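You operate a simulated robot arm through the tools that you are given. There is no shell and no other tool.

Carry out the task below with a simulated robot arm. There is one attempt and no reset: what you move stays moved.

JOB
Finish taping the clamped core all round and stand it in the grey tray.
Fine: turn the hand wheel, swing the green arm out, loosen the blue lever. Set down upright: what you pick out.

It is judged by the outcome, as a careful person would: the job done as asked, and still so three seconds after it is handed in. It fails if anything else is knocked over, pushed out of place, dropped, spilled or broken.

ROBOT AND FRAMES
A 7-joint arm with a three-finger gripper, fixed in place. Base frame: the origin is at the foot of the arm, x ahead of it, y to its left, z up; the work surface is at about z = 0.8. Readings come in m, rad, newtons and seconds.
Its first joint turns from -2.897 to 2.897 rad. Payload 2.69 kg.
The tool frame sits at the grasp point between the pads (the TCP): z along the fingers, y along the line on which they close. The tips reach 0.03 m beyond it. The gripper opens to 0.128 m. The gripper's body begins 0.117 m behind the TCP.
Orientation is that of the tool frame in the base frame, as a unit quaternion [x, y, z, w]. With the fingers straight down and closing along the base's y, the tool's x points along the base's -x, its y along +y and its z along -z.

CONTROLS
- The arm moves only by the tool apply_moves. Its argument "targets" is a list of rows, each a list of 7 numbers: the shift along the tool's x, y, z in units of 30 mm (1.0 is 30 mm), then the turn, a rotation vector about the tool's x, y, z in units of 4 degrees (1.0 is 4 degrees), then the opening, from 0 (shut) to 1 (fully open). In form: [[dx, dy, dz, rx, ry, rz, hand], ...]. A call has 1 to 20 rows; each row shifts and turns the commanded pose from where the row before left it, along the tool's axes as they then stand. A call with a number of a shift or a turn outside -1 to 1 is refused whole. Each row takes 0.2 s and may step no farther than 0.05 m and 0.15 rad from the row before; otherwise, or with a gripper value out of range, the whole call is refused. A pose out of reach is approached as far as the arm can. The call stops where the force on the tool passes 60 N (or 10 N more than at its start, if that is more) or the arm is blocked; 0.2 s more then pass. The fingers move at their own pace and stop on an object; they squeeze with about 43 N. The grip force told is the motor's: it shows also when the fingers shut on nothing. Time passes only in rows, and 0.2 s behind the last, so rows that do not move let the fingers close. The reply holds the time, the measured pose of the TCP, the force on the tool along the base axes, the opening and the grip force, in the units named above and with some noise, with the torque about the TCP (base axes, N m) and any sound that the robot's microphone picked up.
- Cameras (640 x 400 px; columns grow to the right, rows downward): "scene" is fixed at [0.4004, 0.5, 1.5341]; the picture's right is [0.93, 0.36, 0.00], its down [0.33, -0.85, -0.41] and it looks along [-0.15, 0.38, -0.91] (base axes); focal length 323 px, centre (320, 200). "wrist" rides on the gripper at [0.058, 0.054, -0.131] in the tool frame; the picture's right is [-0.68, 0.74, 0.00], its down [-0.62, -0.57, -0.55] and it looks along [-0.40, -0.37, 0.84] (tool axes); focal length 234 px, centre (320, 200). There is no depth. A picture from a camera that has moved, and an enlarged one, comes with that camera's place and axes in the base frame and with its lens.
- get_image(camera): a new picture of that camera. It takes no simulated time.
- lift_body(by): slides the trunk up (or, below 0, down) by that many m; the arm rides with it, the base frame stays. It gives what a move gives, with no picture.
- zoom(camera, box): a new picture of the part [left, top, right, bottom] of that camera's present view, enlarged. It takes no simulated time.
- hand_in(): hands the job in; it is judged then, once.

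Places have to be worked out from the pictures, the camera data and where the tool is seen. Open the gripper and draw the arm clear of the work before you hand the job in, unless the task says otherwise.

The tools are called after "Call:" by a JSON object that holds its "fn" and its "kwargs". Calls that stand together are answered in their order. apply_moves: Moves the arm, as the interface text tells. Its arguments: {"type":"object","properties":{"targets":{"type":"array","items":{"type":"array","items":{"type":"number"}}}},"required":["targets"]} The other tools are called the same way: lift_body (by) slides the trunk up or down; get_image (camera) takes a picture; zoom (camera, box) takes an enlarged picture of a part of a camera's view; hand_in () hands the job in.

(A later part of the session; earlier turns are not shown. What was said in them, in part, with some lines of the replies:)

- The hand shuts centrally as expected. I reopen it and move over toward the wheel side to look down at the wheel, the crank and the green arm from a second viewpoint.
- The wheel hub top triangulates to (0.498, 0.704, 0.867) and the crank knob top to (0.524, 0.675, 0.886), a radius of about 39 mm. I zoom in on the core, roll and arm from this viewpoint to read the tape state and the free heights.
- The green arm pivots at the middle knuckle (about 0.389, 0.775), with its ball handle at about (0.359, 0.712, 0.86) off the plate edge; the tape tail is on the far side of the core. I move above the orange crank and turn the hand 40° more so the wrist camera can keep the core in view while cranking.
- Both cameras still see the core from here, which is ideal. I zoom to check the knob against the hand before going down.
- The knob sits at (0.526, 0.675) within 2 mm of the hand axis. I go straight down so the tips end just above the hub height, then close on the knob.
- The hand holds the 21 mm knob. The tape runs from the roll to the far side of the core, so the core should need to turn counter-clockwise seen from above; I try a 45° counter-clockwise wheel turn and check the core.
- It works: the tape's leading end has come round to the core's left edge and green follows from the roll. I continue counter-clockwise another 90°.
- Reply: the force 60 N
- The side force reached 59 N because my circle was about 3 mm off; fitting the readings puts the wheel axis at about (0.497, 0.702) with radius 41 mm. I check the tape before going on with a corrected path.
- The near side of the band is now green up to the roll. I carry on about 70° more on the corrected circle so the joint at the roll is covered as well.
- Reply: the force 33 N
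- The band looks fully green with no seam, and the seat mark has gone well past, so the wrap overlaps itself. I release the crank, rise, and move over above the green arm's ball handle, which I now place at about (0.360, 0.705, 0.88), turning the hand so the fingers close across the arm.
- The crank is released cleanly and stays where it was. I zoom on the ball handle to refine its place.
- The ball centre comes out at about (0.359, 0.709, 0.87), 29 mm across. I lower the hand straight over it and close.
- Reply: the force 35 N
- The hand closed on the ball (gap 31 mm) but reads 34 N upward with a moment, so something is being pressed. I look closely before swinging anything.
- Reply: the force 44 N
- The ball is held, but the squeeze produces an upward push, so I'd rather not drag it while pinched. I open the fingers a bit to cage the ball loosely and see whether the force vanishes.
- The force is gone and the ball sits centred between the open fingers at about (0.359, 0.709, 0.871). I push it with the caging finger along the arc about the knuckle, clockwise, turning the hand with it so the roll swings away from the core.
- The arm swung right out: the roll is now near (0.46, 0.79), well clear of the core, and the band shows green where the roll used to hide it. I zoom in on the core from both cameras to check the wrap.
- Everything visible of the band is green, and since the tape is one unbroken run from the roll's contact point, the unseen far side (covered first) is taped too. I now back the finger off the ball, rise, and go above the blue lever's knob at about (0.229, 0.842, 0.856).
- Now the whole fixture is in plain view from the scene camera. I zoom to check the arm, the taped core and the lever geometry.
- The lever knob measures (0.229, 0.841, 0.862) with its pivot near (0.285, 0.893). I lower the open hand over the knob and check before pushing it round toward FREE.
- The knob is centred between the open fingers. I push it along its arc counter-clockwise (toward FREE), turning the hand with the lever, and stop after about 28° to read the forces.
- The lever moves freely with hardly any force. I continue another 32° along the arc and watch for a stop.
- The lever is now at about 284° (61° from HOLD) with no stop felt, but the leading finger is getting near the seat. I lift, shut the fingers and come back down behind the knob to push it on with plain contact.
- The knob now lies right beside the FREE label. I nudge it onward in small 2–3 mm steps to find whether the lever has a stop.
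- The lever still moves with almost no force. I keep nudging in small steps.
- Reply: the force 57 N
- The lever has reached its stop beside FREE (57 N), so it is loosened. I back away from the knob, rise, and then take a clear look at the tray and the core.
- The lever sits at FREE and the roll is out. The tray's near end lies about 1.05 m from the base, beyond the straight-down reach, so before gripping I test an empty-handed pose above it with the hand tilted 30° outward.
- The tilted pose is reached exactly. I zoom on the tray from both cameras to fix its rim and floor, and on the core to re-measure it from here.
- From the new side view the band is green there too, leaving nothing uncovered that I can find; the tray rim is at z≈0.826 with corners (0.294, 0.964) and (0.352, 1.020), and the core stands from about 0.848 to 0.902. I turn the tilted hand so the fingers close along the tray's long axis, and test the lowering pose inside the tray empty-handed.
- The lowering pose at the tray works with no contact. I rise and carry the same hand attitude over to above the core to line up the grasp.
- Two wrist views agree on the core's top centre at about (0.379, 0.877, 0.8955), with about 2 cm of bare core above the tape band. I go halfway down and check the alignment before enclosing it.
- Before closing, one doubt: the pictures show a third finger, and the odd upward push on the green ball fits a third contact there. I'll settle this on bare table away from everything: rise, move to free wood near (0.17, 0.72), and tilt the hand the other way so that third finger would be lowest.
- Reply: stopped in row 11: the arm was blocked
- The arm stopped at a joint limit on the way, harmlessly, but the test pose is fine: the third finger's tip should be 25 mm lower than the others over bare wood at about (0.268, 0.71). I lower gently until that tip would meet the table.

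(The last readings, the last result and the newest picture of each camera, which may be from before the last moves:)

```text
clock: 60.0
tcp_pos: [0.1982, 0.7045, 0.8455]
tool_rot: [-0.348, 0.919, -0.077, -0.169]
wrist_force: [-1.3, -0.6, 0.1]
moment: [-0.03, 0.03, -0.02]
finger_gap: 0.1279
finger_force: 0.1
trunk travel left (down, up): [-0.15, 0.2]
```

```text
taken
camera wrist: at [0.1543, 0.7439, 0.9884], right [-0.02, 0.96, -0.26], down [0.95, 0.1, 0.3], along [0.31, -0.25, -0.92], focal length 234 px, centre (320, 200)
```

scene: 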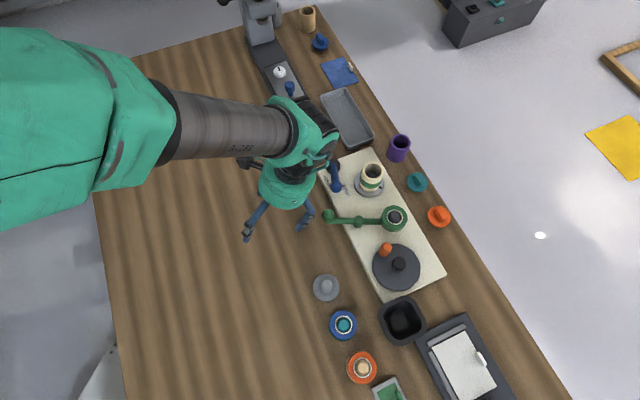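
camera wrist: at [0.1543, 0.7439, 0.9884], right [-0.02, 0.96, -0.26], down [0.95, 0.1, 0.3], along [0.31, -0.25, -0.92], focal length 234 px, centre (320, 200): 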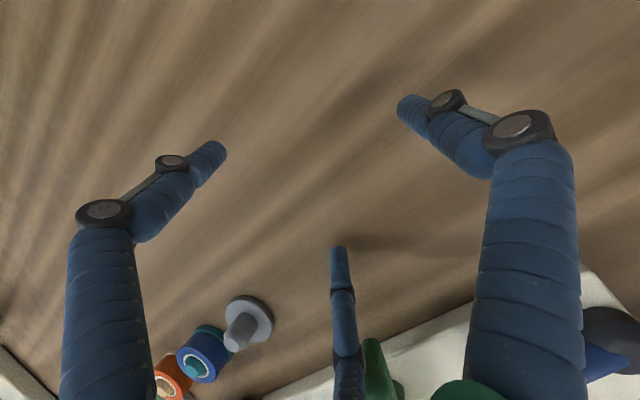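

No force yet at TCP z = 0.8455. I zoom on that fingertip to see how close to the wood it really is.

Call:
{"fn": "zoom", "kwargs": {"camera": "wrist", "box": [270, 200, 430, 300]}}

Call:
{"fn": "zoom", "kwargs": {"camera": "scene", "box": [230, 180, 350, 255]}}

```text
4.00 times, centred on (350, 250) of wrist
camera zoom: at [0.1543, 0.7439, 0.9884], right [-0.02, 0.96, -0.26], down [0.95, 0.1, 0.3], along [0.31, -0.25, -0.92], focal length 937 px, centre (200, 0)
```

zoom: 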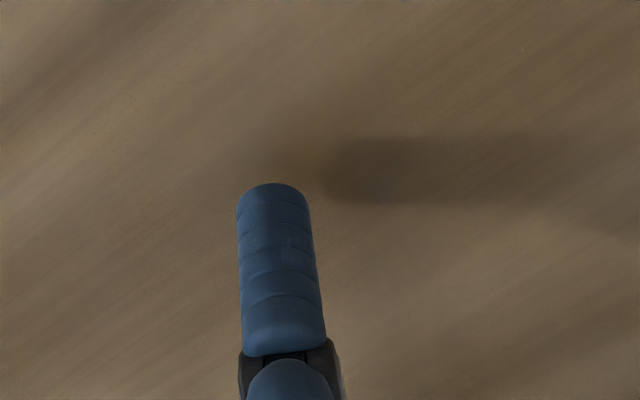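

```text
5.33 times, centred on (290, 218) of scene
camera zoom: at [0.4004, 0.5, 1.5341], right [0.93, 0.36, 0.0], down [0.33, -0.85, -0.41], along [-0.15, 0.38, -0.91], focal length 1723 px, centre (480, 107)
```

zoom: 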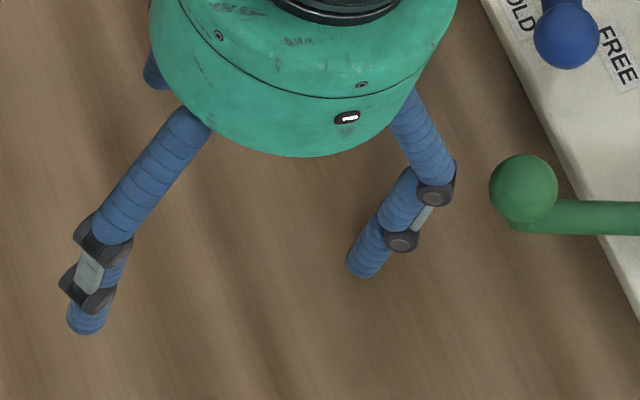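

The tip triangulates to z≈0.802, just touching. I go 7 mm lower, which still keeps the two main fingers clear of the wood.

Call:
{"fn": "apply_moves", "kwargs": {"targets": [[-0.046, 0.003, 0.116, 0, 0, 0, 1], [-0.046, 0.003, 0.116, 0, 0, 0, 1], [0, 0, 0, 0, 0, 0, 1]]}}

Call:
{"fn": "zoom", "kwargs": {"camera": "wrist", "box": [270, 200, 430, 300]}}

Call:
{"fn": "zoom", "kwargs": {"camera": "scene", "box": [230, 180, 350, 255]}}

```text
clock: 60.8
tcp_pos: [0.1985, 0.7042, 0.8385]
tool_rot: [-0.348, 0.919, -0.076, -0.168]
wrist_force: [7.5, -7.5, 13.9]
moment: [-0.15, -1.28, -0.65]
finger_gap: 0.1281
finger_force: 0.1
trunk travel left (down, up): [-0.15, 0.2]
```

```text
4.00 times, centred on (350, 250) of wrist
camera zoom: at [0.1551, 0.7434, 0.9814], right [-0.01, 0.96, -0.26], down [0.95, 0.1, 0.3], along [0.31, -0.25, -0.92], focal length 937 px, centre (200, 0)
```

zoom: 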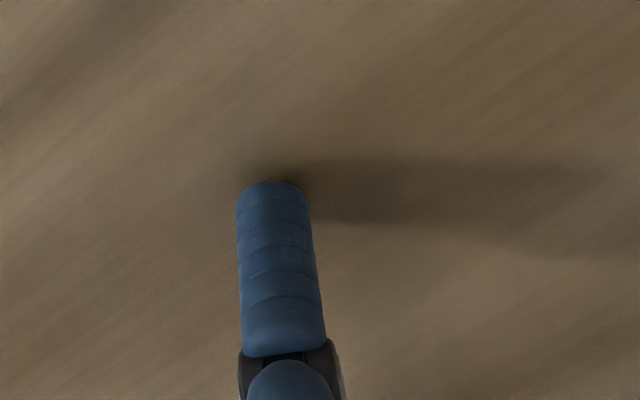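

```text
5.33 times, centred on (290, 218) of scene
camera zoom: at [0.4004, 0.5, 1.5341], right [0.93, 0.36, 0.0], down [0.33, -0.85, -0.41], along [-0.15, 0.38, -0.91], focal length 1723 px, centre (480, 107)
```

zoom: 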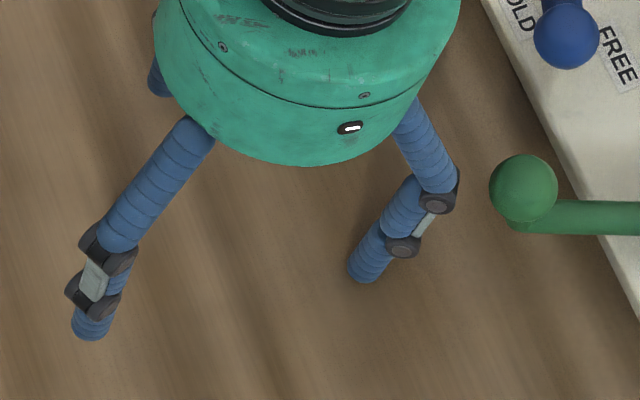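

There is contact now (14 N up, with a moment placing it 70 mm out): the third finger is real, so this is a three-finger hand and must grip the core centred, tool axis along the core. I rise and set the hand vertical again, then find out how far it reaches toward the tray like that.

Call:
{"fn": "apply_moves", "kwargs": {"targets": [[0.306, -0.019, -0.775, 0, 0, 0, 1], [0.306, -0.019, -0.775, 0, 0, 0, 1], [0.306, -0.019, -0.775, 0, 0, 0, 1], [0.306, -0.019, -0.775, 0, 0, 0, 1], [0.306, -0.019, -0.775, 0, 0, 0, 1], [0, 0, 0, 0, -0.9, 0, 0.59], [0, 0, 0, 0, -0.9, 0, 0.59], [0, 0, 0, 0, -0.9, 0, 0.59], [0, 0, 0, 0, -0.9, 0, 0.59], [0, 0, 0, 0, -0.9, 0, 0.59], [0, 0, 0, 0, -0.9, 0, 0.59], [0, 0, 0, 0, 0, 0, 0.59]]}}

```text
clock: 63.4
tcp_pos: [0.1978, 0.7044, 0.9635]
tool_rot: [-0.357, 0.934, -0.01, 0.006]
wrist_force: [0.1, 0.0, 0.1]
moment: [0.02, -0.01, 0.01]
finger_gap: 0.0754
finger_force: 0.2
trunk travel left (down, up): [-0.15, 0.2]
```

I level the hand exactly and move vertical toward the tray's near end to see how far it gets.

Call:
{"fn": "apply_moves", "kwargs": {"targets": [[0, 0, -0.2, -0.33, 0.06, 0, 0.59], [-0.834, 0.514, 0, 0, 0, 0, 0.59], [-0.834, 0.514, 0, 0, 0, 0, 0.59], [-0.834, 0.514, 0, 0, 0, 0, 0.59], [-0.834, 0.514, 0, 0, 0, 0, 0.59], [-0.834, 0.514, 0, 0, 0, 0, 0.59], [-0.834, 0.514, 0, 0, 0, 0, 0.59], [-0.834, 0.514, 0, 0, 0, 0, 0.59], [-0.834, 0.514, 0, 0, 0, 0, 0.59], [-0.834, 0.514, 0, 0, 0, 0, 0.59], [-0.834, 0.514, 0, 0, 0, 0, 0.59], [-0.834, 0.514, 0, 0, 0, 0, 0.59], [0, 0, 0, 0, 0, 0, 0.59]]}}

```text
clock: 66.2
tcp_pos: [0.2907, 1.0141, 0.9684]
tool_rot: [-0.356, 0.934, 0.0, -0.001]
wrist_force: [0.0, 0.2, -0.9]
moment: [0.03, -0.02, 0.0]
finger_gap: 0.0756
finger_force: 0.0
trunk travel left (down, up): [-0.15, 0.2]
```

The vertical hand reaches (0.291, 1.014) after all. I lower it there to placing height to see whether the reach holds, staying above the rim.

Call:
{"fn": "apply_moves", "kwargs": {"targets": [[0, 0, 0.8, 0, 0, 0, 0.59], [0, 0, 0.8, 0, 0, 0, 0.59], [0, 0, 0.8, 0, 0, 0, 0.59], [0, 0, 0.6, 0, 0, 0, 0.59], [0, 0, 0, 0, 0, 0, 0.59]]}}

Call:
{"fn": "get_image", "kwargs": {"camera": "wrist"}}

Call:
{"fn": "zoom", "kwargs": {"camera": "scene", "box": [300, 75, 420, 150]}}

```text
clock: 67.4
tcp_pos: [0.2906, 1.013, 0.8797]
tool_rot: [-0.356, 0.934, -0.001, -0.001]
wrist_force: [-0.4, 0.1, -0.5]
moment: [0.0, -0.03, 0.0]
finger_gap: 0.0752
finger_force: 0.0
trunk travel left (down, up): [-0.15, 0.2]
```

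```text
taken
camera wrist: at [0.211, 1.0161, 1.0112], right [0.02, 1.0, 0.0], down [0.84, -0.01, 0.55], along [0.55, -0.01, -0.84], focal length 234 px, centre (320, 200)
```

wrist: 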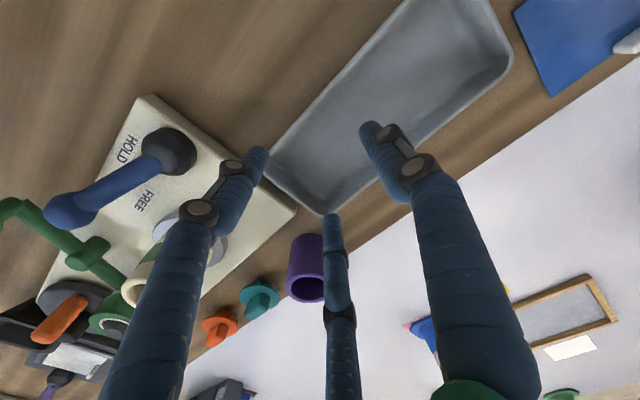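

```text
5.33 times, centred on (360, 112) of scene
camera zoom: at [0.4004, 0.5, 1.5341], right [0.93, 0.36, 0.0], down [0.33, -0.85, -0.41], along [-0.15, 0.38, -0.91], focal length 1723 px, centre (107, 667)
```

zoom: 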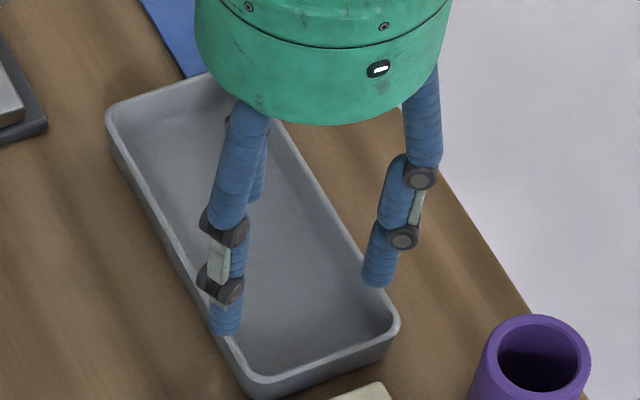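

Reach holds at placing height. I shift to the intended spot on the tray's centre line, (0.290, 1.025), to confirm that too.

Call:
{"fn": "apply_moves", "kwargs": {"targets": [[-0.252, 0.312, 0, 0, 0, 0, 0.59], [0, 0, 0, 0, 0, 0, 0.59], [0, 0, 0.3, 0, 0, 0, 0.59], [0, 0, 0, 0, 0, 0, 0.59]]}}

Call:
{"fn": "zoom", "kwargs": {"camera": "scene", "box": [300, 75, 420, 150]}}

```text
clock: 68.4
tcp_pos: [0.2887, 1.0247, 0.8701]
tool_rot: [-0.356, 0.934, 0.0, 0.0]
wrist_force: [0.6, 0.5, 0.1]
moment: [0.02, -0.01, 0.02]
finger_gap: 0.0757
finger_force: 0.0
trunk travel left (down, up): [-0.15, 0.2]
```

```text
5.33 times, centred on (360, 112) of scene
camera zoom: at [0.4004, 0.5, 1.5341], right [0.93, 0.36, 0.0], down [0.33, -0.85, -0.41], along [-0.15, 0.38, -0.91], focal length 1723 px, centre (107, 667)
```

zoom: 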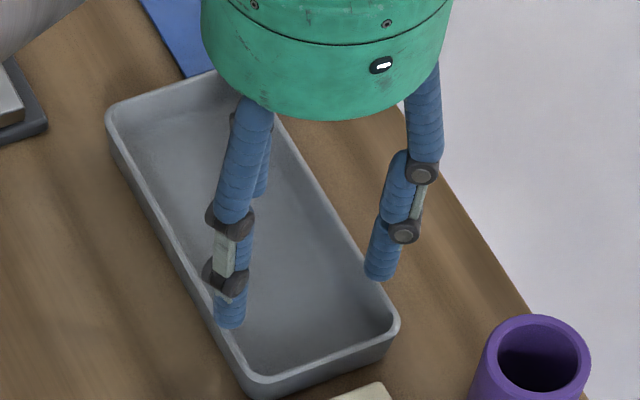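

The vertical placing pose works. I rise and return above the core with the hand vertical to centre on it.

Call:
{"fn": "apply_moves", "kwargs": {"targets": [[0, 0, -0.9, 0, 0, 0, 0.59], [0, 0, -0.9, 0, 0, 0, 0.59], [0, 0, -0.9, 0, 0, 0, 0.59], [0, 0, -0.9, 0, 0, 0, 0.59], [0.172, -0.947, 0, 0, 0, 0, 0.59], [0.172, -0.947, 0, 0, 0, 0, 0.59], [0.172, -0.947, 0, 0, 0, 0, 0.59], [0.172, -0.947, 0, 0, 0, 0, 0.59], [0.172, -0.947, 0, 0, 0, 0, 0.59], [0.172, -0.947, 0, 0, 0, 0, 0.59], [0, 0, 0, 0, 0, 0, 0.59]]}}

Call:
{"fn": "get_image", "kwargs": {"camera": "wrist"}}

Call:
{"fn": "zoom", "kwargs": {"camera": "wrist", "box": [240, 110, 400, 210]}}

Call:
{"fn": "zoom", "kwargs": {"camera": "scene", "box": [330, 140, 410, 190]}}

```text
clock: 70.8
tcp_pos: [0.3798, 0.8771, 0.976]
tool_rot: [-0.356, 0.934, 0.0, -0.001]
wrist_force: [-0.3, 0.5, 0.6]
moment: [0.03, 0.01, -0.01]
finger_gap: 0.0752
finger_force: 0.1
trunk travel left (down, up): [-0.15, 0.2]
```

```text
taken
camera wrist: at [0.2992, 0.8795, 1.1083], right [0.02, 1.0, 0.0], down [0.84, -0.01, 0.55], along [0.55, -0.01, -0.84], focal length 234 px, centre (320, 200)
```

wrist: 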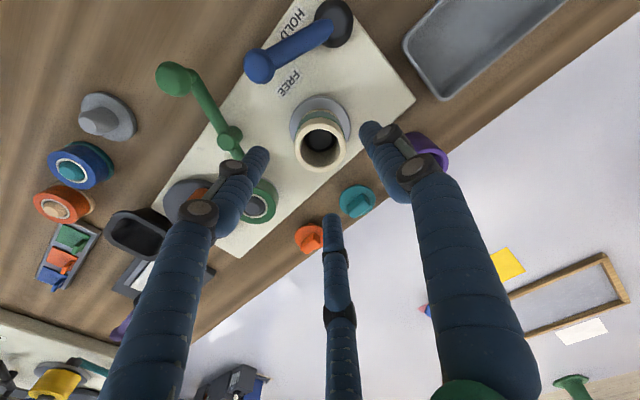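

```text
4.00 times, centred on (320, 160) of wrist
camera zoom: at [0.2992, 0.8795, 1.1083], right [0.02, 1.0, 0.0], down [0.84, -0.01, 0.55], along [0.55, -0.01, -0.84], focal length 937 px, centre (320, 360)
```

zoom: 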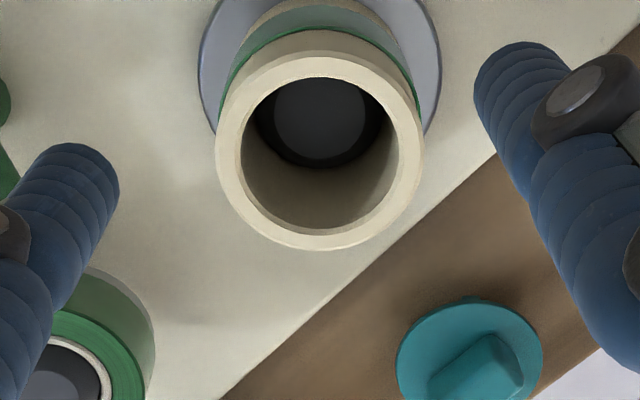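

```text
8.00 times, centred on (370, 165) of scene
camera zoom: at [0.4004, 0.5, 1.5341], right [0.93, 0.36, 0.0], down [0.33, -0.85, -0.41], along [-0.15, 0.38, -0.91], focal length 2585 px, centre (-80, 480)
```

zoom: 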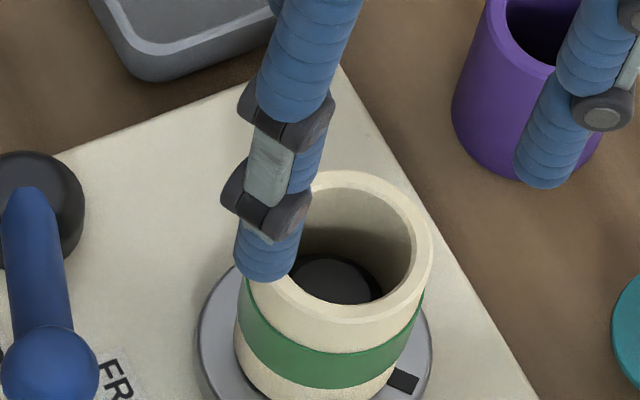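

The core's centre lies at about (0.380, 0.878), within 1–2 mm of the hand axis. I go straight down so the tips reach about 2 cm below the core's top, above the tape band.

Call:
{"fn": "apply_moves", "kwargs": {"targets": [[0, 0.02, 0.867, 0, 0, 0, 0.59], [0, 0.01, 0.867, 0, 0, 0, 0.59], [0, 0, 0.867, 0, 0, 0, 0.59], [0, 0, 0, 0, 0, 0, 0.59]]}}

Call:
{"fn": "get_image", "kwargs": {"camera": "wrist"}}

Call:
{"fn": "zoom", "kwargs": {"camera": "scene", "box": [330, 140, 410, 190]}}

```text
clock: 71.8
tcp_pos: [0.3774, 0.8773, 0.8986]
tool_rot: [-0.356, 0.935, -0.001, -0.001]
wrist_force: [-0.5, 0.6, 0.5]
moment: [-0.05, 0.01, 0.0]
finger_gap: 0.0753
finger_force: 0.1
trunk travel left (down, up): [-0.15, 0.2]
```

```text
taken
camera wrist: at [0.298, 0.8807, 1.0303], right [0.02, 1.0, 0.0], down [0.84, -0.01, 0.55], along [0.55, -0.01, -0.84], focal length 234 px, centre (320, 200)
```

wrist: 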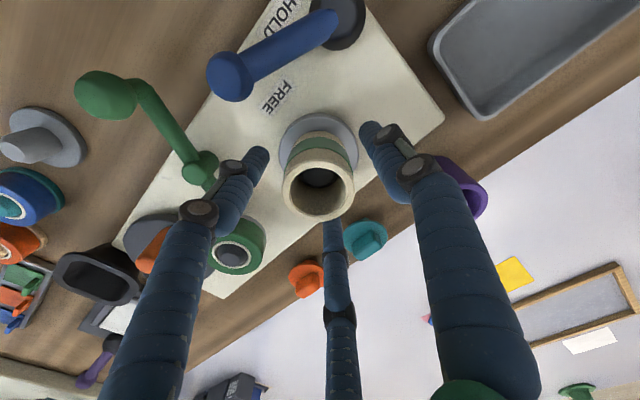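

```text
8.00 times, centred on (370, 165) of scene
camera zoom: at [0.4004, 0.5, 1.5341], right [0.93, 0.36, 0.0], down [0.33, -0.85, -0.41], along [-0.15, 0.38, -0.91], focal length 2585 px, centre (-80, 480)
```

zoom: 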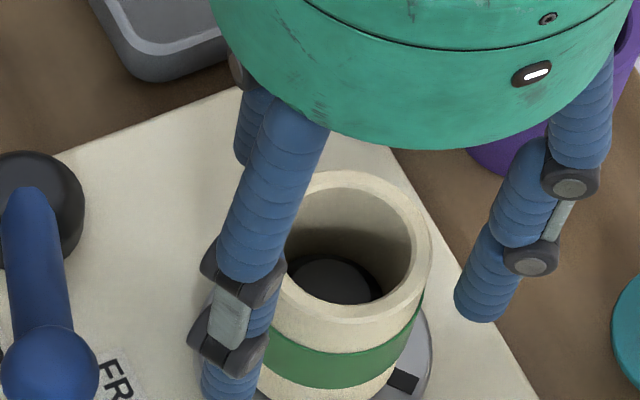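

The rim appears centred on the hand axis. I close the fingers in steps and read the grip.

Call:
{"fn": "apply_moves", "kwargs": {"targets": [[0, 0, 0, 0, 0, 0, 0.46], [0, 0, 0, 0, 0, 0, 0.43], [0, 0, 0, 0, 0, 0, 0.4], [0, 0, 0, 0, 0, 0, 0.37]]}}

Call:
{"fn": "get_image", "kwargs": {"camera": "wrist"}}

Call:
{"fn": "zoom", "kwargs": {"camera": "scene", "box": [330, 140, 410, 190]}}

```text
clock: 72.8
tcp_pos: [0.378, 0.8767, 0.8996]
tool_rot: [-0.355, 0.935, 0.0, 0.0]
wrist_force: [3.2, -0.1, -0.5]
moment: [-0.01, -0.08, 0.01]
finger_gap: 0.0493
finger_force: 1.9
trunk travel left (down, up): [-0.15, 0.2]
```

```text
taken
camera wrist: at [0.2982, 0.8804, 1.0308], right [0.02, 1.0, 0.0], down [0.84, -0.01, 0.55], along [0.55, -0.01, -0.84], focal length 234 px, centre (320, 200)
```

wrist: 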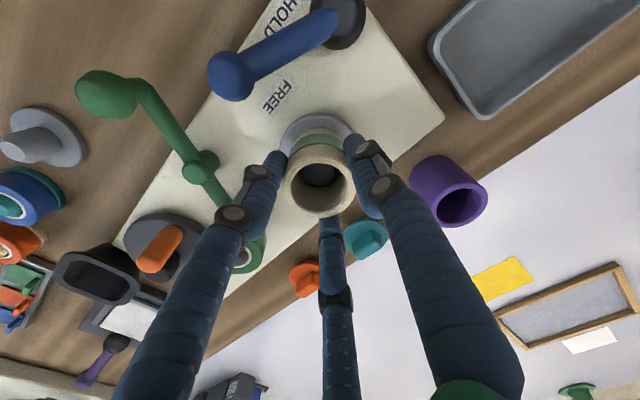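

```text
8.00 times, centred on (370, 165) of scene
camera zoom: at [0.4004, 0.5, 1.5341], right [0.93, 0.36, 0.0], down [0.33, -0.85, -0.41], along [-0.15, 0.38, -0.91], focal length 2585 px, centre (-80, 480)
```

zoom: 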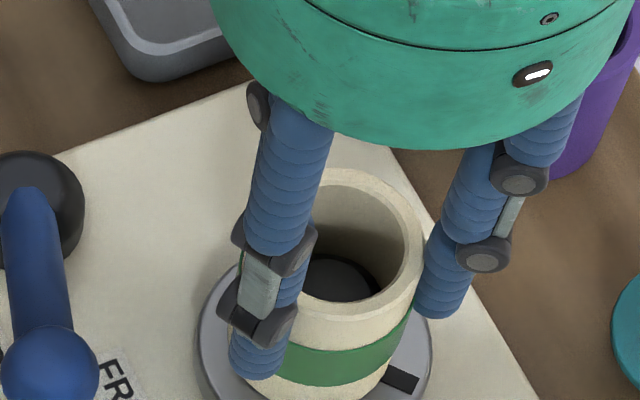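

The fingers are just touching the core (gap 49 mm). I close to full grip and then lift only 1 cm to test the hold.

Call:
{"fn": "apply_moves", "kwargs": {"targets": [[0, 0, 0, 0, 0, 0, 0.2], [0, 0, 0, 0, 0, 0, 0], [0, 0, 0, 0, 0, 0, 0], [0, 0, 0, 0, 0, 0, 0]]}}

Call:
{"fn": "get_image", "kwargs": {"camera": "wrist"}}

Call:
{"fn": "zoom", "kwargs": {"camera": "scene", "box": [330, 140, 410, 190]}}

```text
clock: 73.8
tcp_pos: [0.3783, 0.8793, 0.8996]
tool_rot: [-0.356, 0.934, 0.001, -0.001]
wrist_force: [15.0, 3.9, 0.8]
moment: [0.16, -0.58, 0.04]
finger_gap: 0.0454
finger_force: 42.6
trunk travel left (down, up): [-0.15, 0.2]
```

```text
taken
camera wrist: at [0.2989, 0.8806, 1.031], right [0.02, 1.0, 0.0], down [0.84, -0.01, 0.55], along [0.55, -0.01, -0.84], focal length 234 px, centre (320, 200)
```

wrist: 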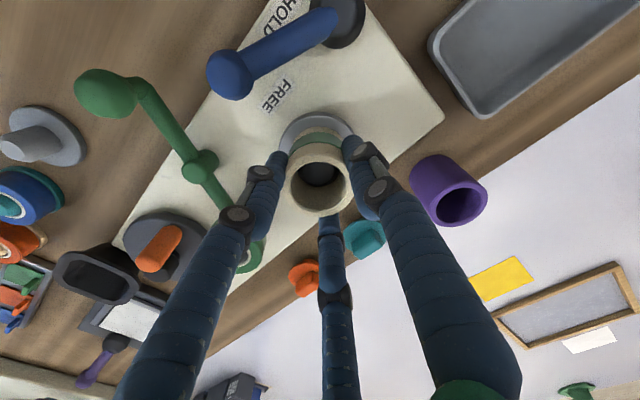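

```text
8.00 times, centred on (370, 165) of scene
camera zoom: at [0.4004, 0.5, 1.5341], right [0.93, 0.36, 0.0], down [0.33, -0.85, -0.41], along [-0.15, 0.38, -0.91], focal length 2585 px, centre (-80, 480)
```

zoom: 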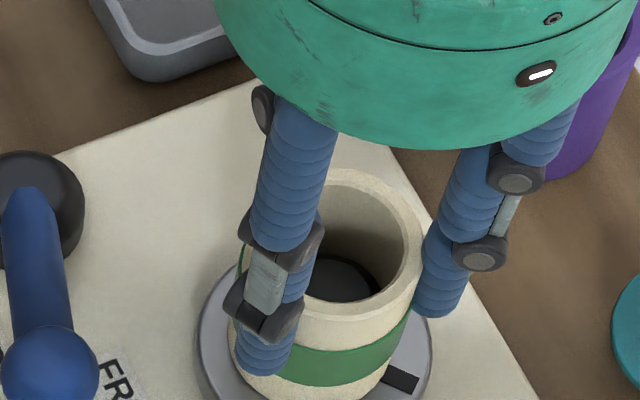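

The grip is firm (gap 45 mm, 43 N) with a small sideways load from centring. I lift by 1 cm and look.

Call:
{"fn": "apply_moves", "kwargs": {"targets": [[0, 0, -0.17, 0, 0, 0, 0], [0, 0, -0.17, 0, 0, 0, 0], [0, 0, 0, 0, 0, 0, 0]]}}

Call:
{"fn": "zoom", "kwargs": {"camera": "scene", "box": [330, 140, 410, 190]}}

Call:
{"fn": "zoom", "kwargs": {"camera": "wrist", "box": [240, 90, 400, 230]}}

```text
clock: 74.6
tcp_pos: [0.3788, 0.8793, 0.9096]
tool_rot: [-0.356, 0.935, 0.0, -0.001]
wrist_force: [4.0, 0.3, -0.9]
moment: [0.02, -0.22, 0.01]
finger_gap: 0.0462
finger_force: 42.8
trunk travel left (down, up): [-0.15, 0.2]
```

```text
8.00 times, centred on (370, 165) of scene
camera zoom: at [0.4004, 0.5, 1.5341], right [0.93, 0.36, 0.0], down [0.33, -0.85, -0.41], along [-0.15, 0.38, -0.91], focal length 2585 px, centre (-80, 480)
```

zoom: 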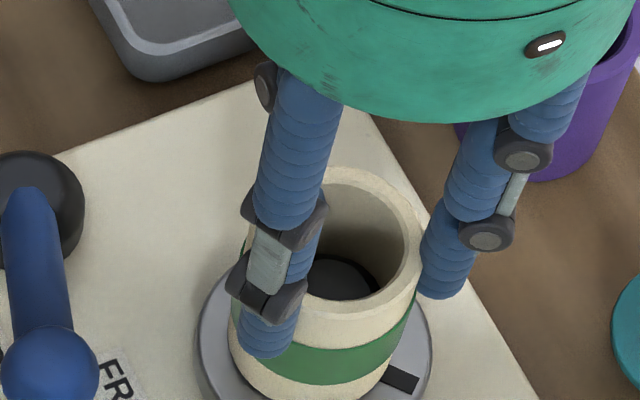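

```text
2.86 times, centred on (320, 160) of wrist
camera zoom: at [0.2984, 0.881, 1.0415], right [0.02, 1.0, 0.0], down [0.84, -0.01, 0.55], along [0.55, -0.01, -0.84], focal length 669 px, centre (320, 314)
```

zoom: 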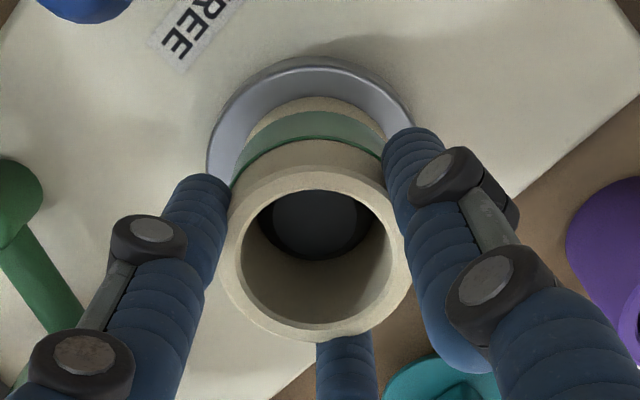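

It is not yet clear whether the core came up with the fingers. I lift another 1.5 cm and compare.

Call:
{"fn": "apply_moves", "kwargs": {"targets": [[0, 0, -0.25, 0, 0, 0, 0], [0, 0, -0.25, 0, 0, 0, 0], [0, 0, 0, 0, 0, 0, 0]]}}

Call:
{"fn": "zoom", "kwargs": {"camera": "scene", "box": [330, 140, 410, 190]}}

Call:
{"fn": "zoom", "kwargs": {"camera": "wrist", "box": [240, 90, 400, 230]}}

```text
clock: 75.4
tcp_pos: [0.3793, 0.8789, 0.9263]
tool_rot: [-0.356, 0.934, 0.0, -0.002]
wrist_force: [-0.3, -0.2, -1.4]
moment: [0.01, 0.02, -0.01]
finger_gap: 0.046
finger_force: 43.6
trunk travel left (down, up): [-0.15, 0.2]
```

```text
8.00 times, centred on (370, 165) of scene
camera zoom: at [0.4004, 0.5, 1.5341], right [0.93, 0.36, 0.0], down [0.33, -0.85, -0.41], along [-0.15, 0.38, -0.91], focal length 2585 px, centre (-80, 480)
```

zoom: 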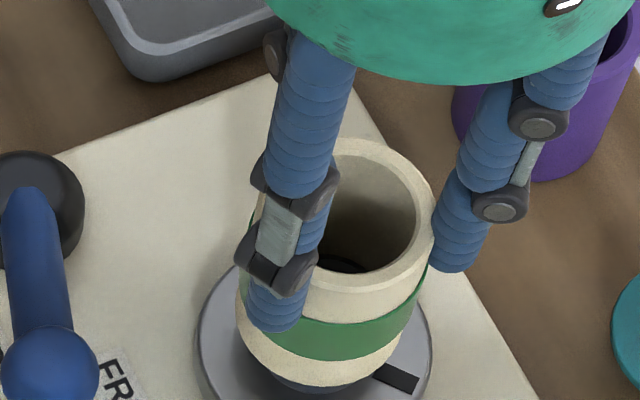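

```text
2.86 times, centred on (320, 160) of wrist
camera zoom: at [0.299, 0.8812, 1.0572], right [0.02, 1.0, 0.0], down [0.84, -0.01, 0.55], along [0.55, -0.01, -0.84], focal length 669 px, centre (320, 314)
```

zoom: 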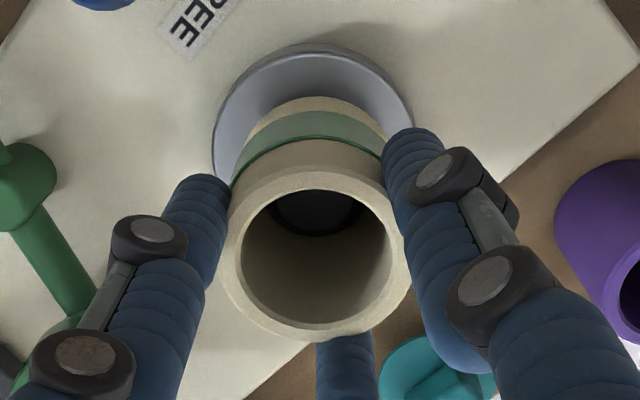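

Now it is clear: the core rides with the fingers, upright, off the seat. I raise it further and carry it over the tray's near end at (0.290, 1.025).

Call:
{"fn": "apply_moves", "kwargs": {"targets": [[0, 0, -0.6, 0, 0, 0, 0], [0, 0, -0.6, 0, 0, 0, 0], [-0.127, 0.701, 0, 0, 0, 0, 0], [-0.127, 0.701, 0, 0, 0, 0, 0], [-0.127, 0.701, 0, 0, 0, 0, 0], [-0.127, 0.701, 0, 0, 0, 0, 0], [-0.127, 0.701, 0, 0, 0, 0, 0], [-0.127, 0.701, 0, 0, 0, 0, 0], [-0.127, 0.701, 0, 0, 0, 0, 0], [-0.127, 0.701, 0, 0, 0, 0, 0], [0, 0, 0, 0, 0, 0, 0]]}}

Call:
{"fn": "get_image", "kwargs": {"camera": "wrist"}}

Call:
{"fn": "get_image", "kwargs": {"camera": "scene"}}

Call:
{"fn": "zoom", "kwargs": {"camera": "scene", "box": [300, 85, 420, 160]}}

```text
clock: 77.8
tcp_pos: [0.29, 1.0236, 0.9605]
tool_rot: [-0.356, 0.934, 0.0, -0.001]
wrist_force: [1.0, -0.4, -1.1]
moment: [-0.02, 0.0, 0.01]
finger_gap: 0.0458
finger_force: 42.8
trunk travel left (down, up): [-0.15, 0.2]
```

```text
taken
camera wrist: at [0.2109, 1.0262, 1.093], right [0.02, 1.0, 0.0], down [0.84, -0.01, 0.55], along [0.55, -0.01, -0.84], focal length 234 px, centre (320, 200)
```

wrist: 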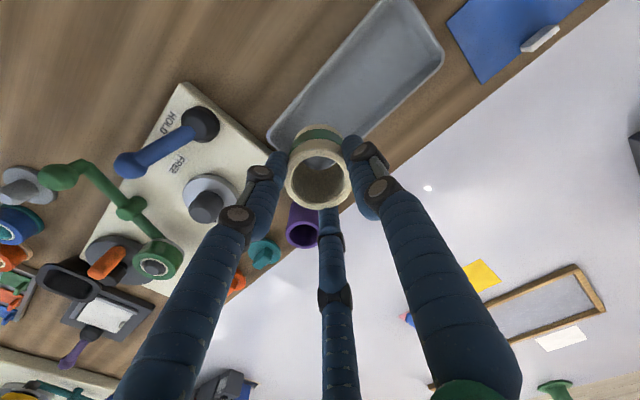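

```text
taken
```

scene: 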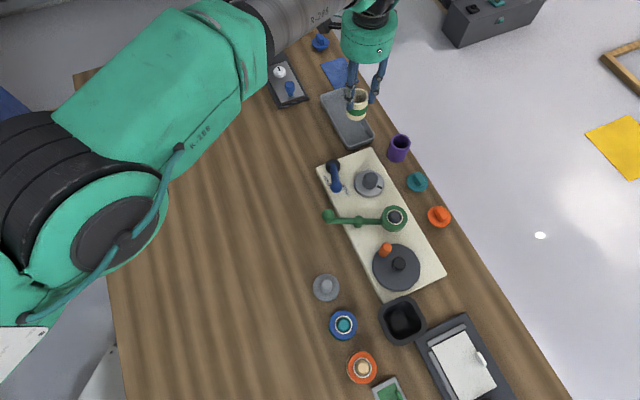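

```text
5.33 times, centred on (360, 122) of scene
camera zoom: at [0.4004, 0.5, 1.5341], right [0.93, 0.36, 0.0], down [0.33, -0.85, -0.41], along [-0.15, 0.38, -0.91], focal length 1723 px, centre (107, 613)
```

zoom: 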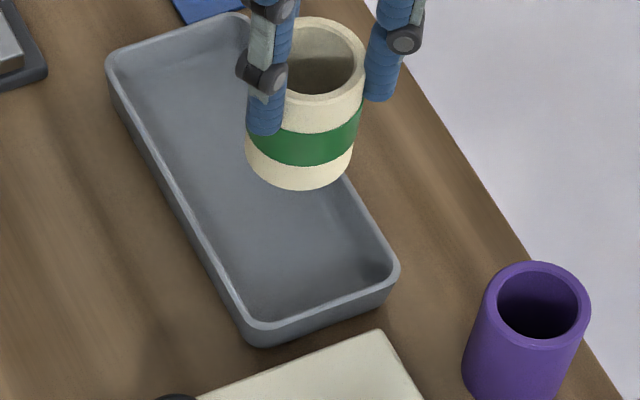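

The core hangs upright over the tray, about 3 mm toward the inner wall from the tray's centre line. I correct that small offset and lower to just above the floor, then check.

Call:
{"fn": "apply_moves", "kwargs": {"targets": [[-0.117, 0.03, 0, 0, 0, 0, 0], [0, 0, 0.6, 0, 0, 0, 0], [0, 0, 0.6, 0, 0, 0, 0], [0, 0, 0.6, 0, 0, 0, 0], [0, 0, 0.4, 0, 0, 0, 0], [0, 0, 0.2, 0, 0, 0, 0], [0, 0, 0, 0, 0, 0, 0]]}}

Call:
{"fn": "zoom", "kwargs": {"camera": "scene", "box": [310, 85, 410, 148]}}

Call:
{"fn": "get_image", "kwargs": {"camera": "wrist"}}

```text
clock: 79.4
tcp_pos: [0.2932, 1.0261, 0.8889]
tool_rot: [-0.356, 0.935, -0.001, -0.001]
wrist_force: [0.0, -0.2, -0.7]
moment: [-0.02, -0.01, -0.02]
finger_gap: 0.0458
finger_force: 42.8
trunk travel left (down, up): [-0.15, 0.2]
```

```text
6.35 times, centred on (360, 116) of scene
camera zoom: at [0.4004, 0.5, 1.5341], right [0.93, 0.36, 0.0], down [0.33, -0.85, -0.41], along [-0.15, 0.38, -0.91], focal length 2052 px, centre (66, 730)
```

zoom: 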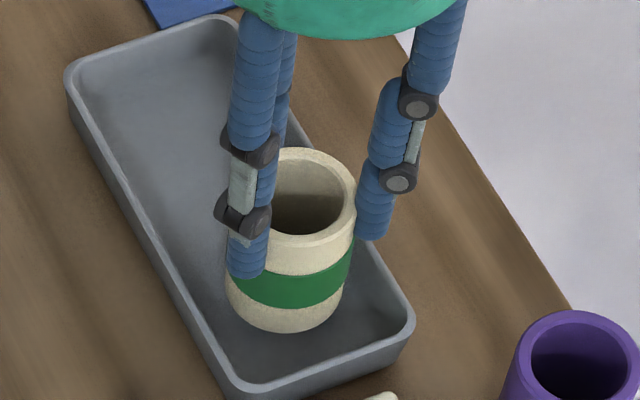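

```text
taken
camera wrist: at [0.2132, 1.029, 1.0201], right [0.02, 1.0, 0.0], down [0.84, -0.01, 0.55], along [0.55, -0.01, -0.84], focal length 234 px, centre (320, 200)
```

wrist: 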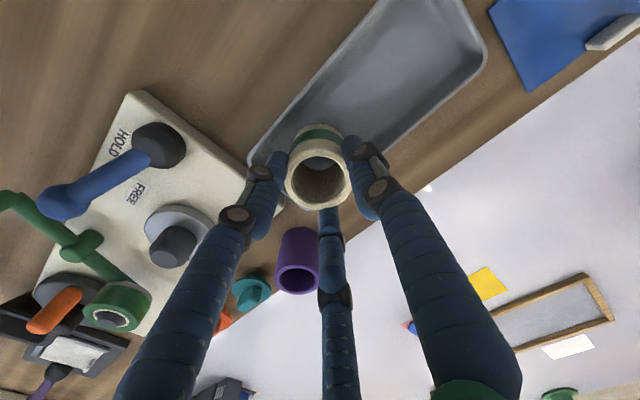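

The core is inside the tray's outline with room all round. I lower it in 2–3 mm steps, watching for the floor.

Call:
{"fn": "apply_moves", "kwargs": {"targets": [[0, 0, 0.09, 0, 0, 0, 0], [0, 0, 0.09, 0, 0, 0, 0], [0, 0, 0.09, 0, 0, 0, 0], [0, 0, 0, 0, 0, 0, 0]]}}

Call:
{"fn": "apply_moves", "kwargs": {"targets": [[0, 0, 0.08, 0, 0, 0, 0], [0, 0, 0.08, 0, 0, 0, 0]]}}

```text
clock: 80.4
tcp_pos: [0.2918, 1.0276, 0.8801]
tool_rot: [-0.356, 0.935, 0.0, -0.001]
wrist_force: [-0.5, -0.2, -0.7]
moment: [-0.01, 0.03, 0.0]
finger_gap: 0.0458
finger_force: 43.0
trunk travel left (down, up): [-0.15, 0.2]
```

```text
clock: 81.0
tcp_pos: [0.2935, 1.0272, 0.8798]
tool_rot: [-0.357, 0.934, 0.0, 0.001]
wrist_force: [-1.6, -4.8, 16.4]
moment: [-0.53, 0.39, 0.11]
finger_gap: 0.0461
finger_force: 43.1
trunk travel left (down, up): [-0.15, 0.2]
```

Contact at z≈0.880 with 16 N, slightly toward the inner side of the core's bottom edge. I look to see whether that is the floor or the wall.

Call:
{"fn": "zoom", "kwargs": {"camera": "scene", "box": [310, 85, 410, 148]}}

Call:
{"fn": "zoom", "kwargs": {"camera": "scene", "box": [335, 105, 385, 140]}}

Call:
{"fn": "zoom", "kwargs": {"camera": "wrist", "box": [230, 90, 390, 220]}}

```text
6.35 times, centred on (360, 116) of scene
camera zoom: at [0.4004, 0.5, 1.5341], right [0.93, 0.36, 0.0], down [0.33, -0.85, -0.41], along [-0.15, 0.38, -0.91], focal length 2052 px, centre (66, 730)
```

zoom: 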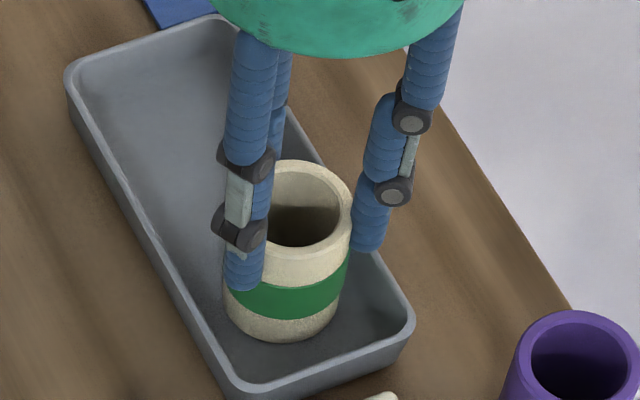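

```text
11.43 times, centred on (360, 122) of scene
camera zoom: at [0.4004, 0.5, 1.5341], right [0.93, 0.36, 0.0], down [0.33, -0.85, -0.41], along [-0.15, 0.38, -0.91], focal length 3693 px, centre (-137, 1086)
```

zoom: 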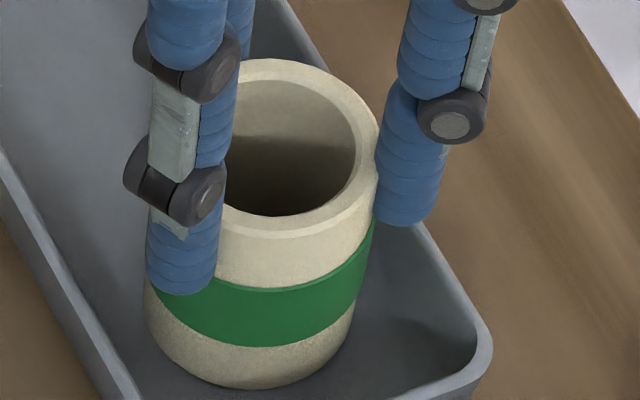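

```text
3.08 times, centred on (310, 155) of wrist
camera zoom: at [0.2121, 1.0294, 1.0107], right [0.02, 1.0, 0.0], down [0.84, -0.01, 0.55], along [0.55, -0.01, -0.84], focal length 720 px, centre (351, 338)
```

zoom: 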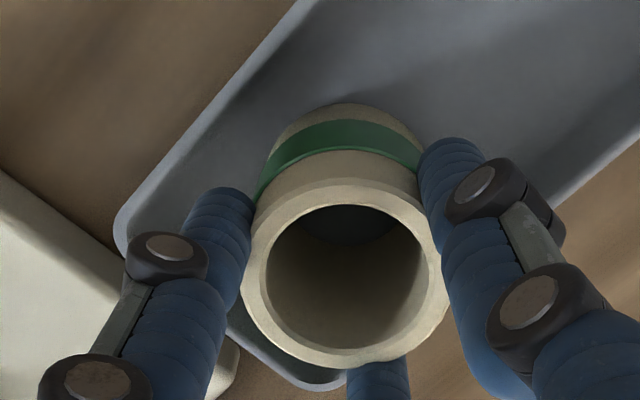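

The core stands on the tray floor, clear of both walls, with the fingertips above the rim. I ease the load a little and open the fingers in small steps.

Call:
{"fn": "apply_moves", "kwargs": {"targets": [[0, 0, -0.02, 0, 0, 0, 0], [0, 0, 0, 0, 0, 0, 0.37], [0, 0, 0, 0, 0, 0, 0.4], [0, 0, 0, 0, 0, 0, 0.44], [0, 0, 0, 0, 0, 0, 0.48], [0, 0, 0, 0, 0, 0, 0.52], [0, 0, 0, 0, 0, 0, 0.56], [0, 0, 0, 0, 0, 0, 0.56]]}}

Call:
{"fn": "zoom", "kwargs": {"camera": "scene", "box": [310, 85, 410, 148]}}

Call:
{"fn": "zoom", "kwargs": {"camera": "wrist", "box": [230, 90, 390, 220]}}

```text
clock: 82.8
tcp_pos: [0.2922, 1.0277, 0.8754]
tool_rot: [-0.356, 0.935, -0.001, 0.0]
wrist_force: [0.1, -0.5, -0.2]
moment: [-0.03, 0.03, 0.0]
finger_gap: 0.0717
finger_force: 0.1
trunk travel left (down, up): [-0.15, 0.2]
```

```text
6.35 times, centred on (360, 116) of scene
camera zoom: at [0.4004, 0.5, 1.5341], right [0.93, 0.36, 0.0], down [0.33, -0.85, -0.41], along [-0.15, 0.38, -0.91], focal length 2052 px, centre (66, 730)
```

zoom: 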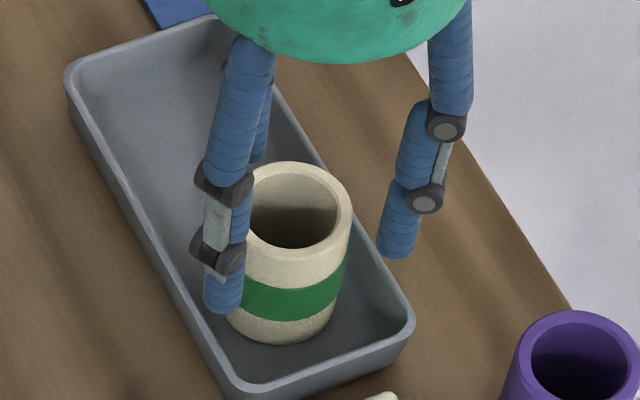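

```text
3.08 times, centred on (310, 155) of wrist
camera zoom: at [0.212, 1.0298, 1.0078], right [0.02, 1.0, 0.0], down [0.84, -0.01, 0.55], along [0.55, -0.01, -0.84], focal length 720 px, centre (351, 338)
```

zoom: 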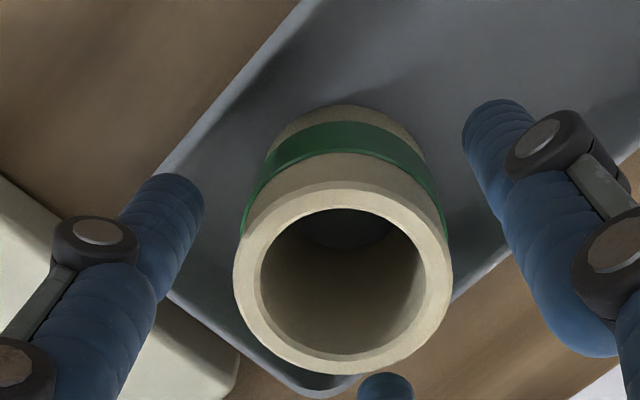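

The core stands upright on the tray floor and the fingers are clear all round. I raise the hand straight up.

Call:
{"fn": "apply_moves", "kwargs": {"targets": [[0, 0, -0.3, 0, 0, 0, 0.6], [0, 0, -0.5, 0, 0, 0, 0.62], [0, 0, -0.8, 0, 0, 0, 0.62], [0, 0, -0.9, 0, 0, 0, 0.62], [0, 0, -0.9, 0, 0, 0, 0.62], [0, 0, -0.9, 0, 0, 0, 0.62], [0, 0, 0, 0, 0, 0, 0.62]]}}

Call:
{"fn": "get_image", "kwargs": {"camera": "scene"}}

Call:
{"fn": "get_image", "kwargs": {"camera": "wrist"}}

```text
clock: 84.4
tcp_pos: [0.2929, 1.028, 1.0063]
tool_rot: [-0.357, 0.934, 0.0, -0.001]
wrist_force: [0.0, 0.0, 1.1]
moment: [0.02, 0.0, 0.01]
finger_gap: 0.0797
finger_force: 0.1
trunk travel left (down, up): [-0.15, 0.2]
```

```text
taken
```

scene: 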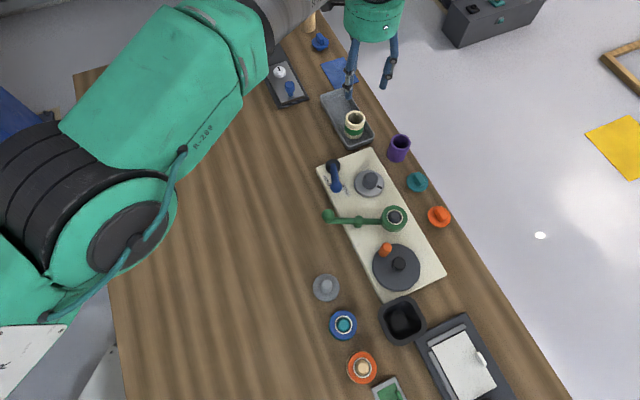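

```text
taken
camera wrist: at [0.2132, 1.0303, 1.1373], right [0.02, 1.0, 0.0], down [0.84, -0.01, 0.55], along [0.55, -0.01, -0.84], focal length 234 px, centre (320, 200)
```

wrist: 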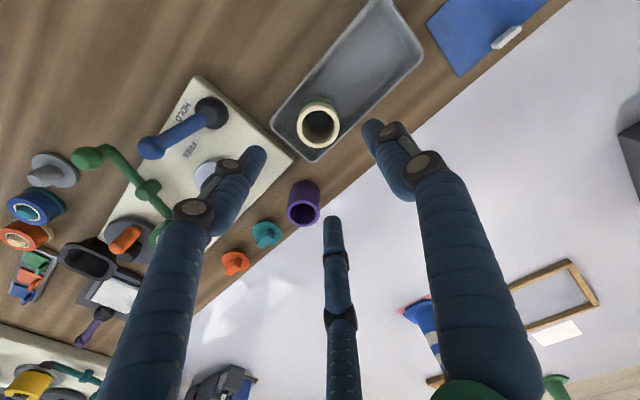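

The core stands upright in the tray and nothing else has shifted. As a last check of the one side of the band I have not seen, I turn the hand in place (well above the core) so the wrist camera looks at it from beyond.

Call:
{"fn": "apply_moves", "kwargs": {"targets": [[0, 0, 0, 0, 0, 1, 0.62], [0, 0, 0, 0, 0, 1, 0.62], [0, 0, 0, 0, 0, 1, 0.62], [0, 0, 0, 0, 0, 1, 0.62], [0, 0, 0, 0, 0, 1, 0.62], [0, 0, 0, 0, 0, 1, 0.62], [0, 0, 0, 0, 0, 1, 0.62], [0, 0, 0, 0, 0, 1, 0.62], [0, 0, 0, 0, 0, 1, 0.62], [0, 0, 0, 0, 0, 1, 0.62], [0, 0, 0, 0, 0, 1, 0.62], [0, 0, 0, 0, 0, 1, 0.62], [0, 0, 0, 0, 0, 1, 0.62], [0, 0, 0, 0, 0, 1, 0.62], [0, 0, 0, 0, 0, 1, 0.62], [0, 0, 0, 0, 0, 1, 0.62], [0, 0, 0, 0, 0, 1, 0.62], [0, 0, 0, 0, 0, 1, 0.62], [0, 0, 0, 0, 0, 1, 0.62], [0, 0, 0, 0, 0, 1, 0.62]]}}

Call:
{"fn": "get_image", "kwargs": {"camera": "wrist"}}

Call:
{"fn": "zoom", "kwargs": {"camera": "scene", "box": [310, 85, 410, 148]}}

```text
clock: 88.6
tcp_pos: [0.292, 1.0265, 1.0065]
tool_rot: [0.329, 0.944, 0.0, 0.0]
wrist_force: [-0.8, -0.6, -0.5]
moment: [-0.03, 0.01, -0.01]
finger_gap: 0.0795
finger_force: 0.1
trunk travel left (down, up): [-0.15, 0.2]
```

```text
taken
camera wrist: at [0.2791, 1.1067, 1.1369], right [0.99, 0.16, 0.0], down [0.13, -0.83, 0.55], along [0.09, -0.54, -0.84], focal length 234 px, centre (320, 200)
```

wrist: 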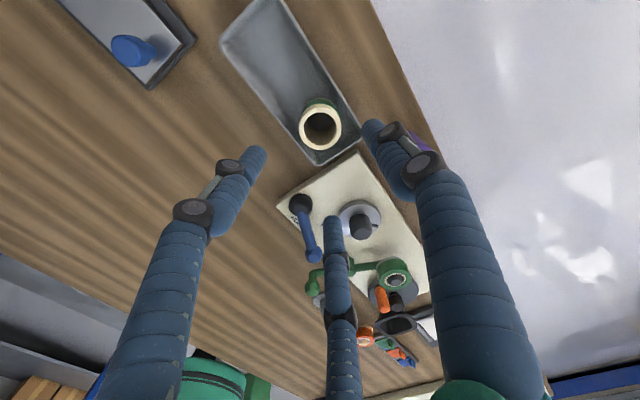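

```text
6.35 times, centred on (360, 116) of scene
camera zoom: at [0.4004, 0.5, 1.5341], right [0.93, 0.36, 0.0], down [0.33, -0.85, -0.41], along [-0.15, 0.38, -0.91], focal length 2052 px, centre (66, 730)
```

zoom: 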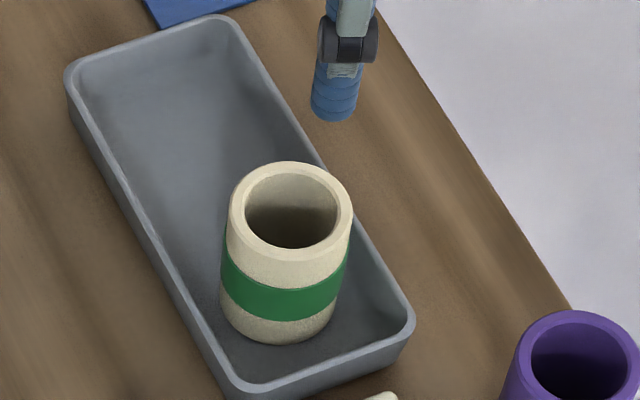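

The hand turned fine and the scene view shows the taped core standing in the tray. I zoom the wrist view onto the core's far side, and the fixture for a last check.

Call:
{"fn": "zoom", "kwargs": {"camera": "wrist", "box": [280, 80, 360, 170]}}

Call:
{"fn": "zoom", "kwargs": {"camera": "scene", "box": [300, 130, 460, 230]}}

```text
4.44 times, centred on (320, 125) of wrist
camera zoom: at [0.2791, 1.1067, 1.1369], right [0.99, 0.16, 0.0], down [0.13, -0.83, 0.55], along [0.09, -0.54, -0.84], focal length 1041 px, centre (320, 533)
```

zoom: 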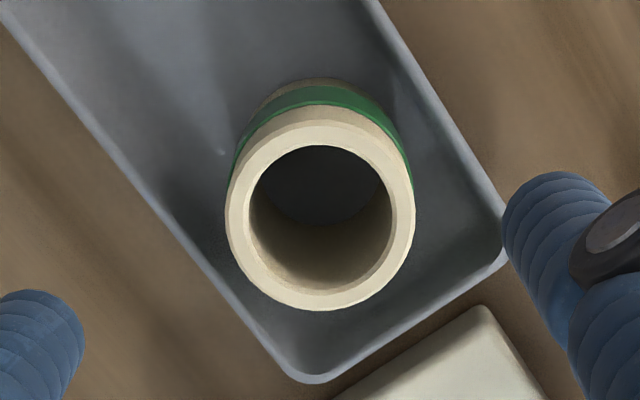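

```text
4.00 times, centred on (380, 180) of scene
camera zoom: at [0.4004, 0.5, 1.5341], right [0.93, 0.36, 0.0], down [0.33, -0.85, -0.41], along [-0.15, 0.38, -0.91], focal length 1292 px, centre (80, 280)
```

zoom: 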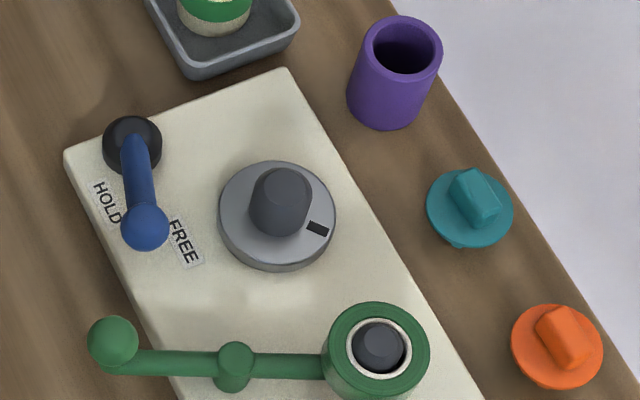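

The far side is green as well, so the wrap is complete all round. I raise the open hand and draw the arm back clear of the work.

Call:
{"fn": "apply_moves", "kwargs": {"targets": [[0, 0, -0.7, 0, 0, 0, 0.62], [0, 0, -0.7, 0, 0, 0, 0.62], [-0.373, -0.872, -0.05, 0, 0, 0, 0.8], [-0.373, -0.872, -0.05, 0, 0, 0, 0.8], [-0.373, -0.872, -0.05, 0, 0, 0, 0.8], [-0.373, -0.872, -0.05, 0, 0, 0, 0.8], [-0.373, -0.872, -0.05, 0, 0, 0, 0.8], [-0.373, -0.872, -0.05, 0, 0, 0, 0.8], [-0.373, -0.872, -0.05, 0, 0, 0, 1], [-0.373, -0.872, -0.05, 0, 0, 0, 1], [-0.373, -0.872, -0.05, 0, 0, 0, 1], [-0.373, -0.872, -0.05, 0, 0, 0, 1], [-0.373, -0.872, -0.05, 0, 0, 0, 1], [-0.373, -0.872, -0.05, 0, 0, 0, 1], [0, 0, 0, 0, 0, 0, 1]]}}

Call:
{"fn": "get_image", "kwargs": {"camera": "scene"}}

Call:
{"fn": "zoom", "kwargs": {"camera": "scene", "box": [310, 85, 410, 148]}}

```text
clock: 91.8
tcp_pos: [0.2028, 0.6954, 1.0672]
tool_rot: [0.328, 0.945, -0.001, -0.001]
wrist_force: [-0.2, -0.2, 0.5]
moment: [0.06, 0.02, 0.01]
finger_gap: 0.1281
finger_force: 0.0
trunk travel left (down, up): [-0.15, 0.2]
```

```text
taken
```

scene: 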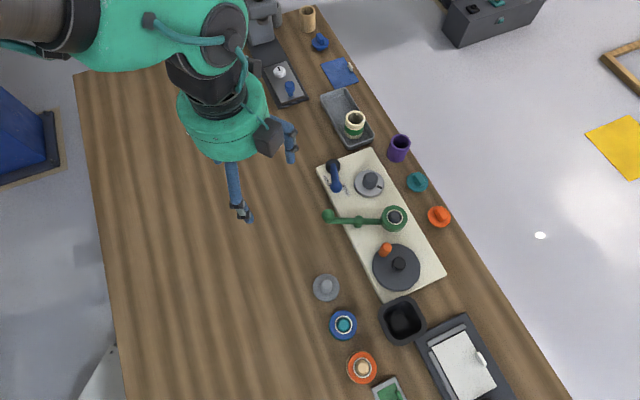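

```text
6.35 times, centred on (360, 116) of scene
camera zoom: at [0.4004, 0.5, 1.5341], right [0.93, 0.36, 0.0], down [0.33, -0.85, -0.41], along [-0.15, 0.38, -0.91], focal length 2052 px, centre (66, 730)
```

zoom: 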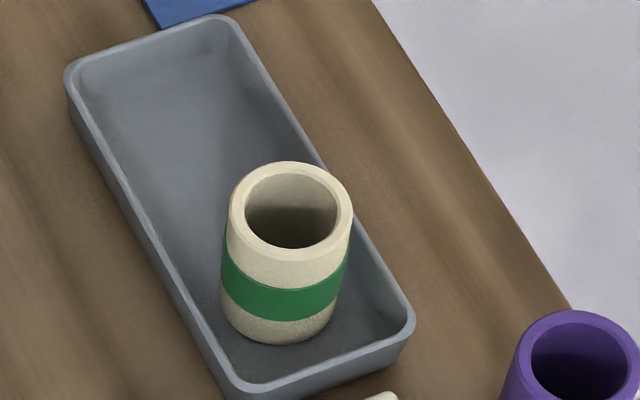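

The core is taped all round and stands upright in the grey tray. The roller arm is out, the lever is at FREE, everything else is in place, and the open hand is well clear, so I hand the job in.

Call:
{"fn": "hand_in", "kwargs": {}}

```text
The job is handed in.
```

The core is taped all the way round and standing upright near the close end of the grey tray. I handed the job in; no verdict has come back yet.

- **Tape:** I turned the hand wheel about 205°. The band looked green from every side I checked, including the far side once the core was in the tray.
- **Fixture:** I swung the green arm well clear of the core and pushed the blue lever to its stop beside FREE. I left both in those positions.
- **Core:** I gripped it by the bare rim above the tape, lifted it straight off its seat, and lowered it until it touched the tray floor before letting go.
- **Hand:** The gripper actually has three fingers, not the two described. I found this by touching one fingertip lightly to bare table away from the work. I then gripped the core with the hand vertical and centred over it.
- **Forces:** Sideways force reached about 59 N once while cranking and about 57 N at the lever's stop. Neither left any visible shift.

In the final view nothing else had moved or fallen, and the arm is drawn back with the hand open.
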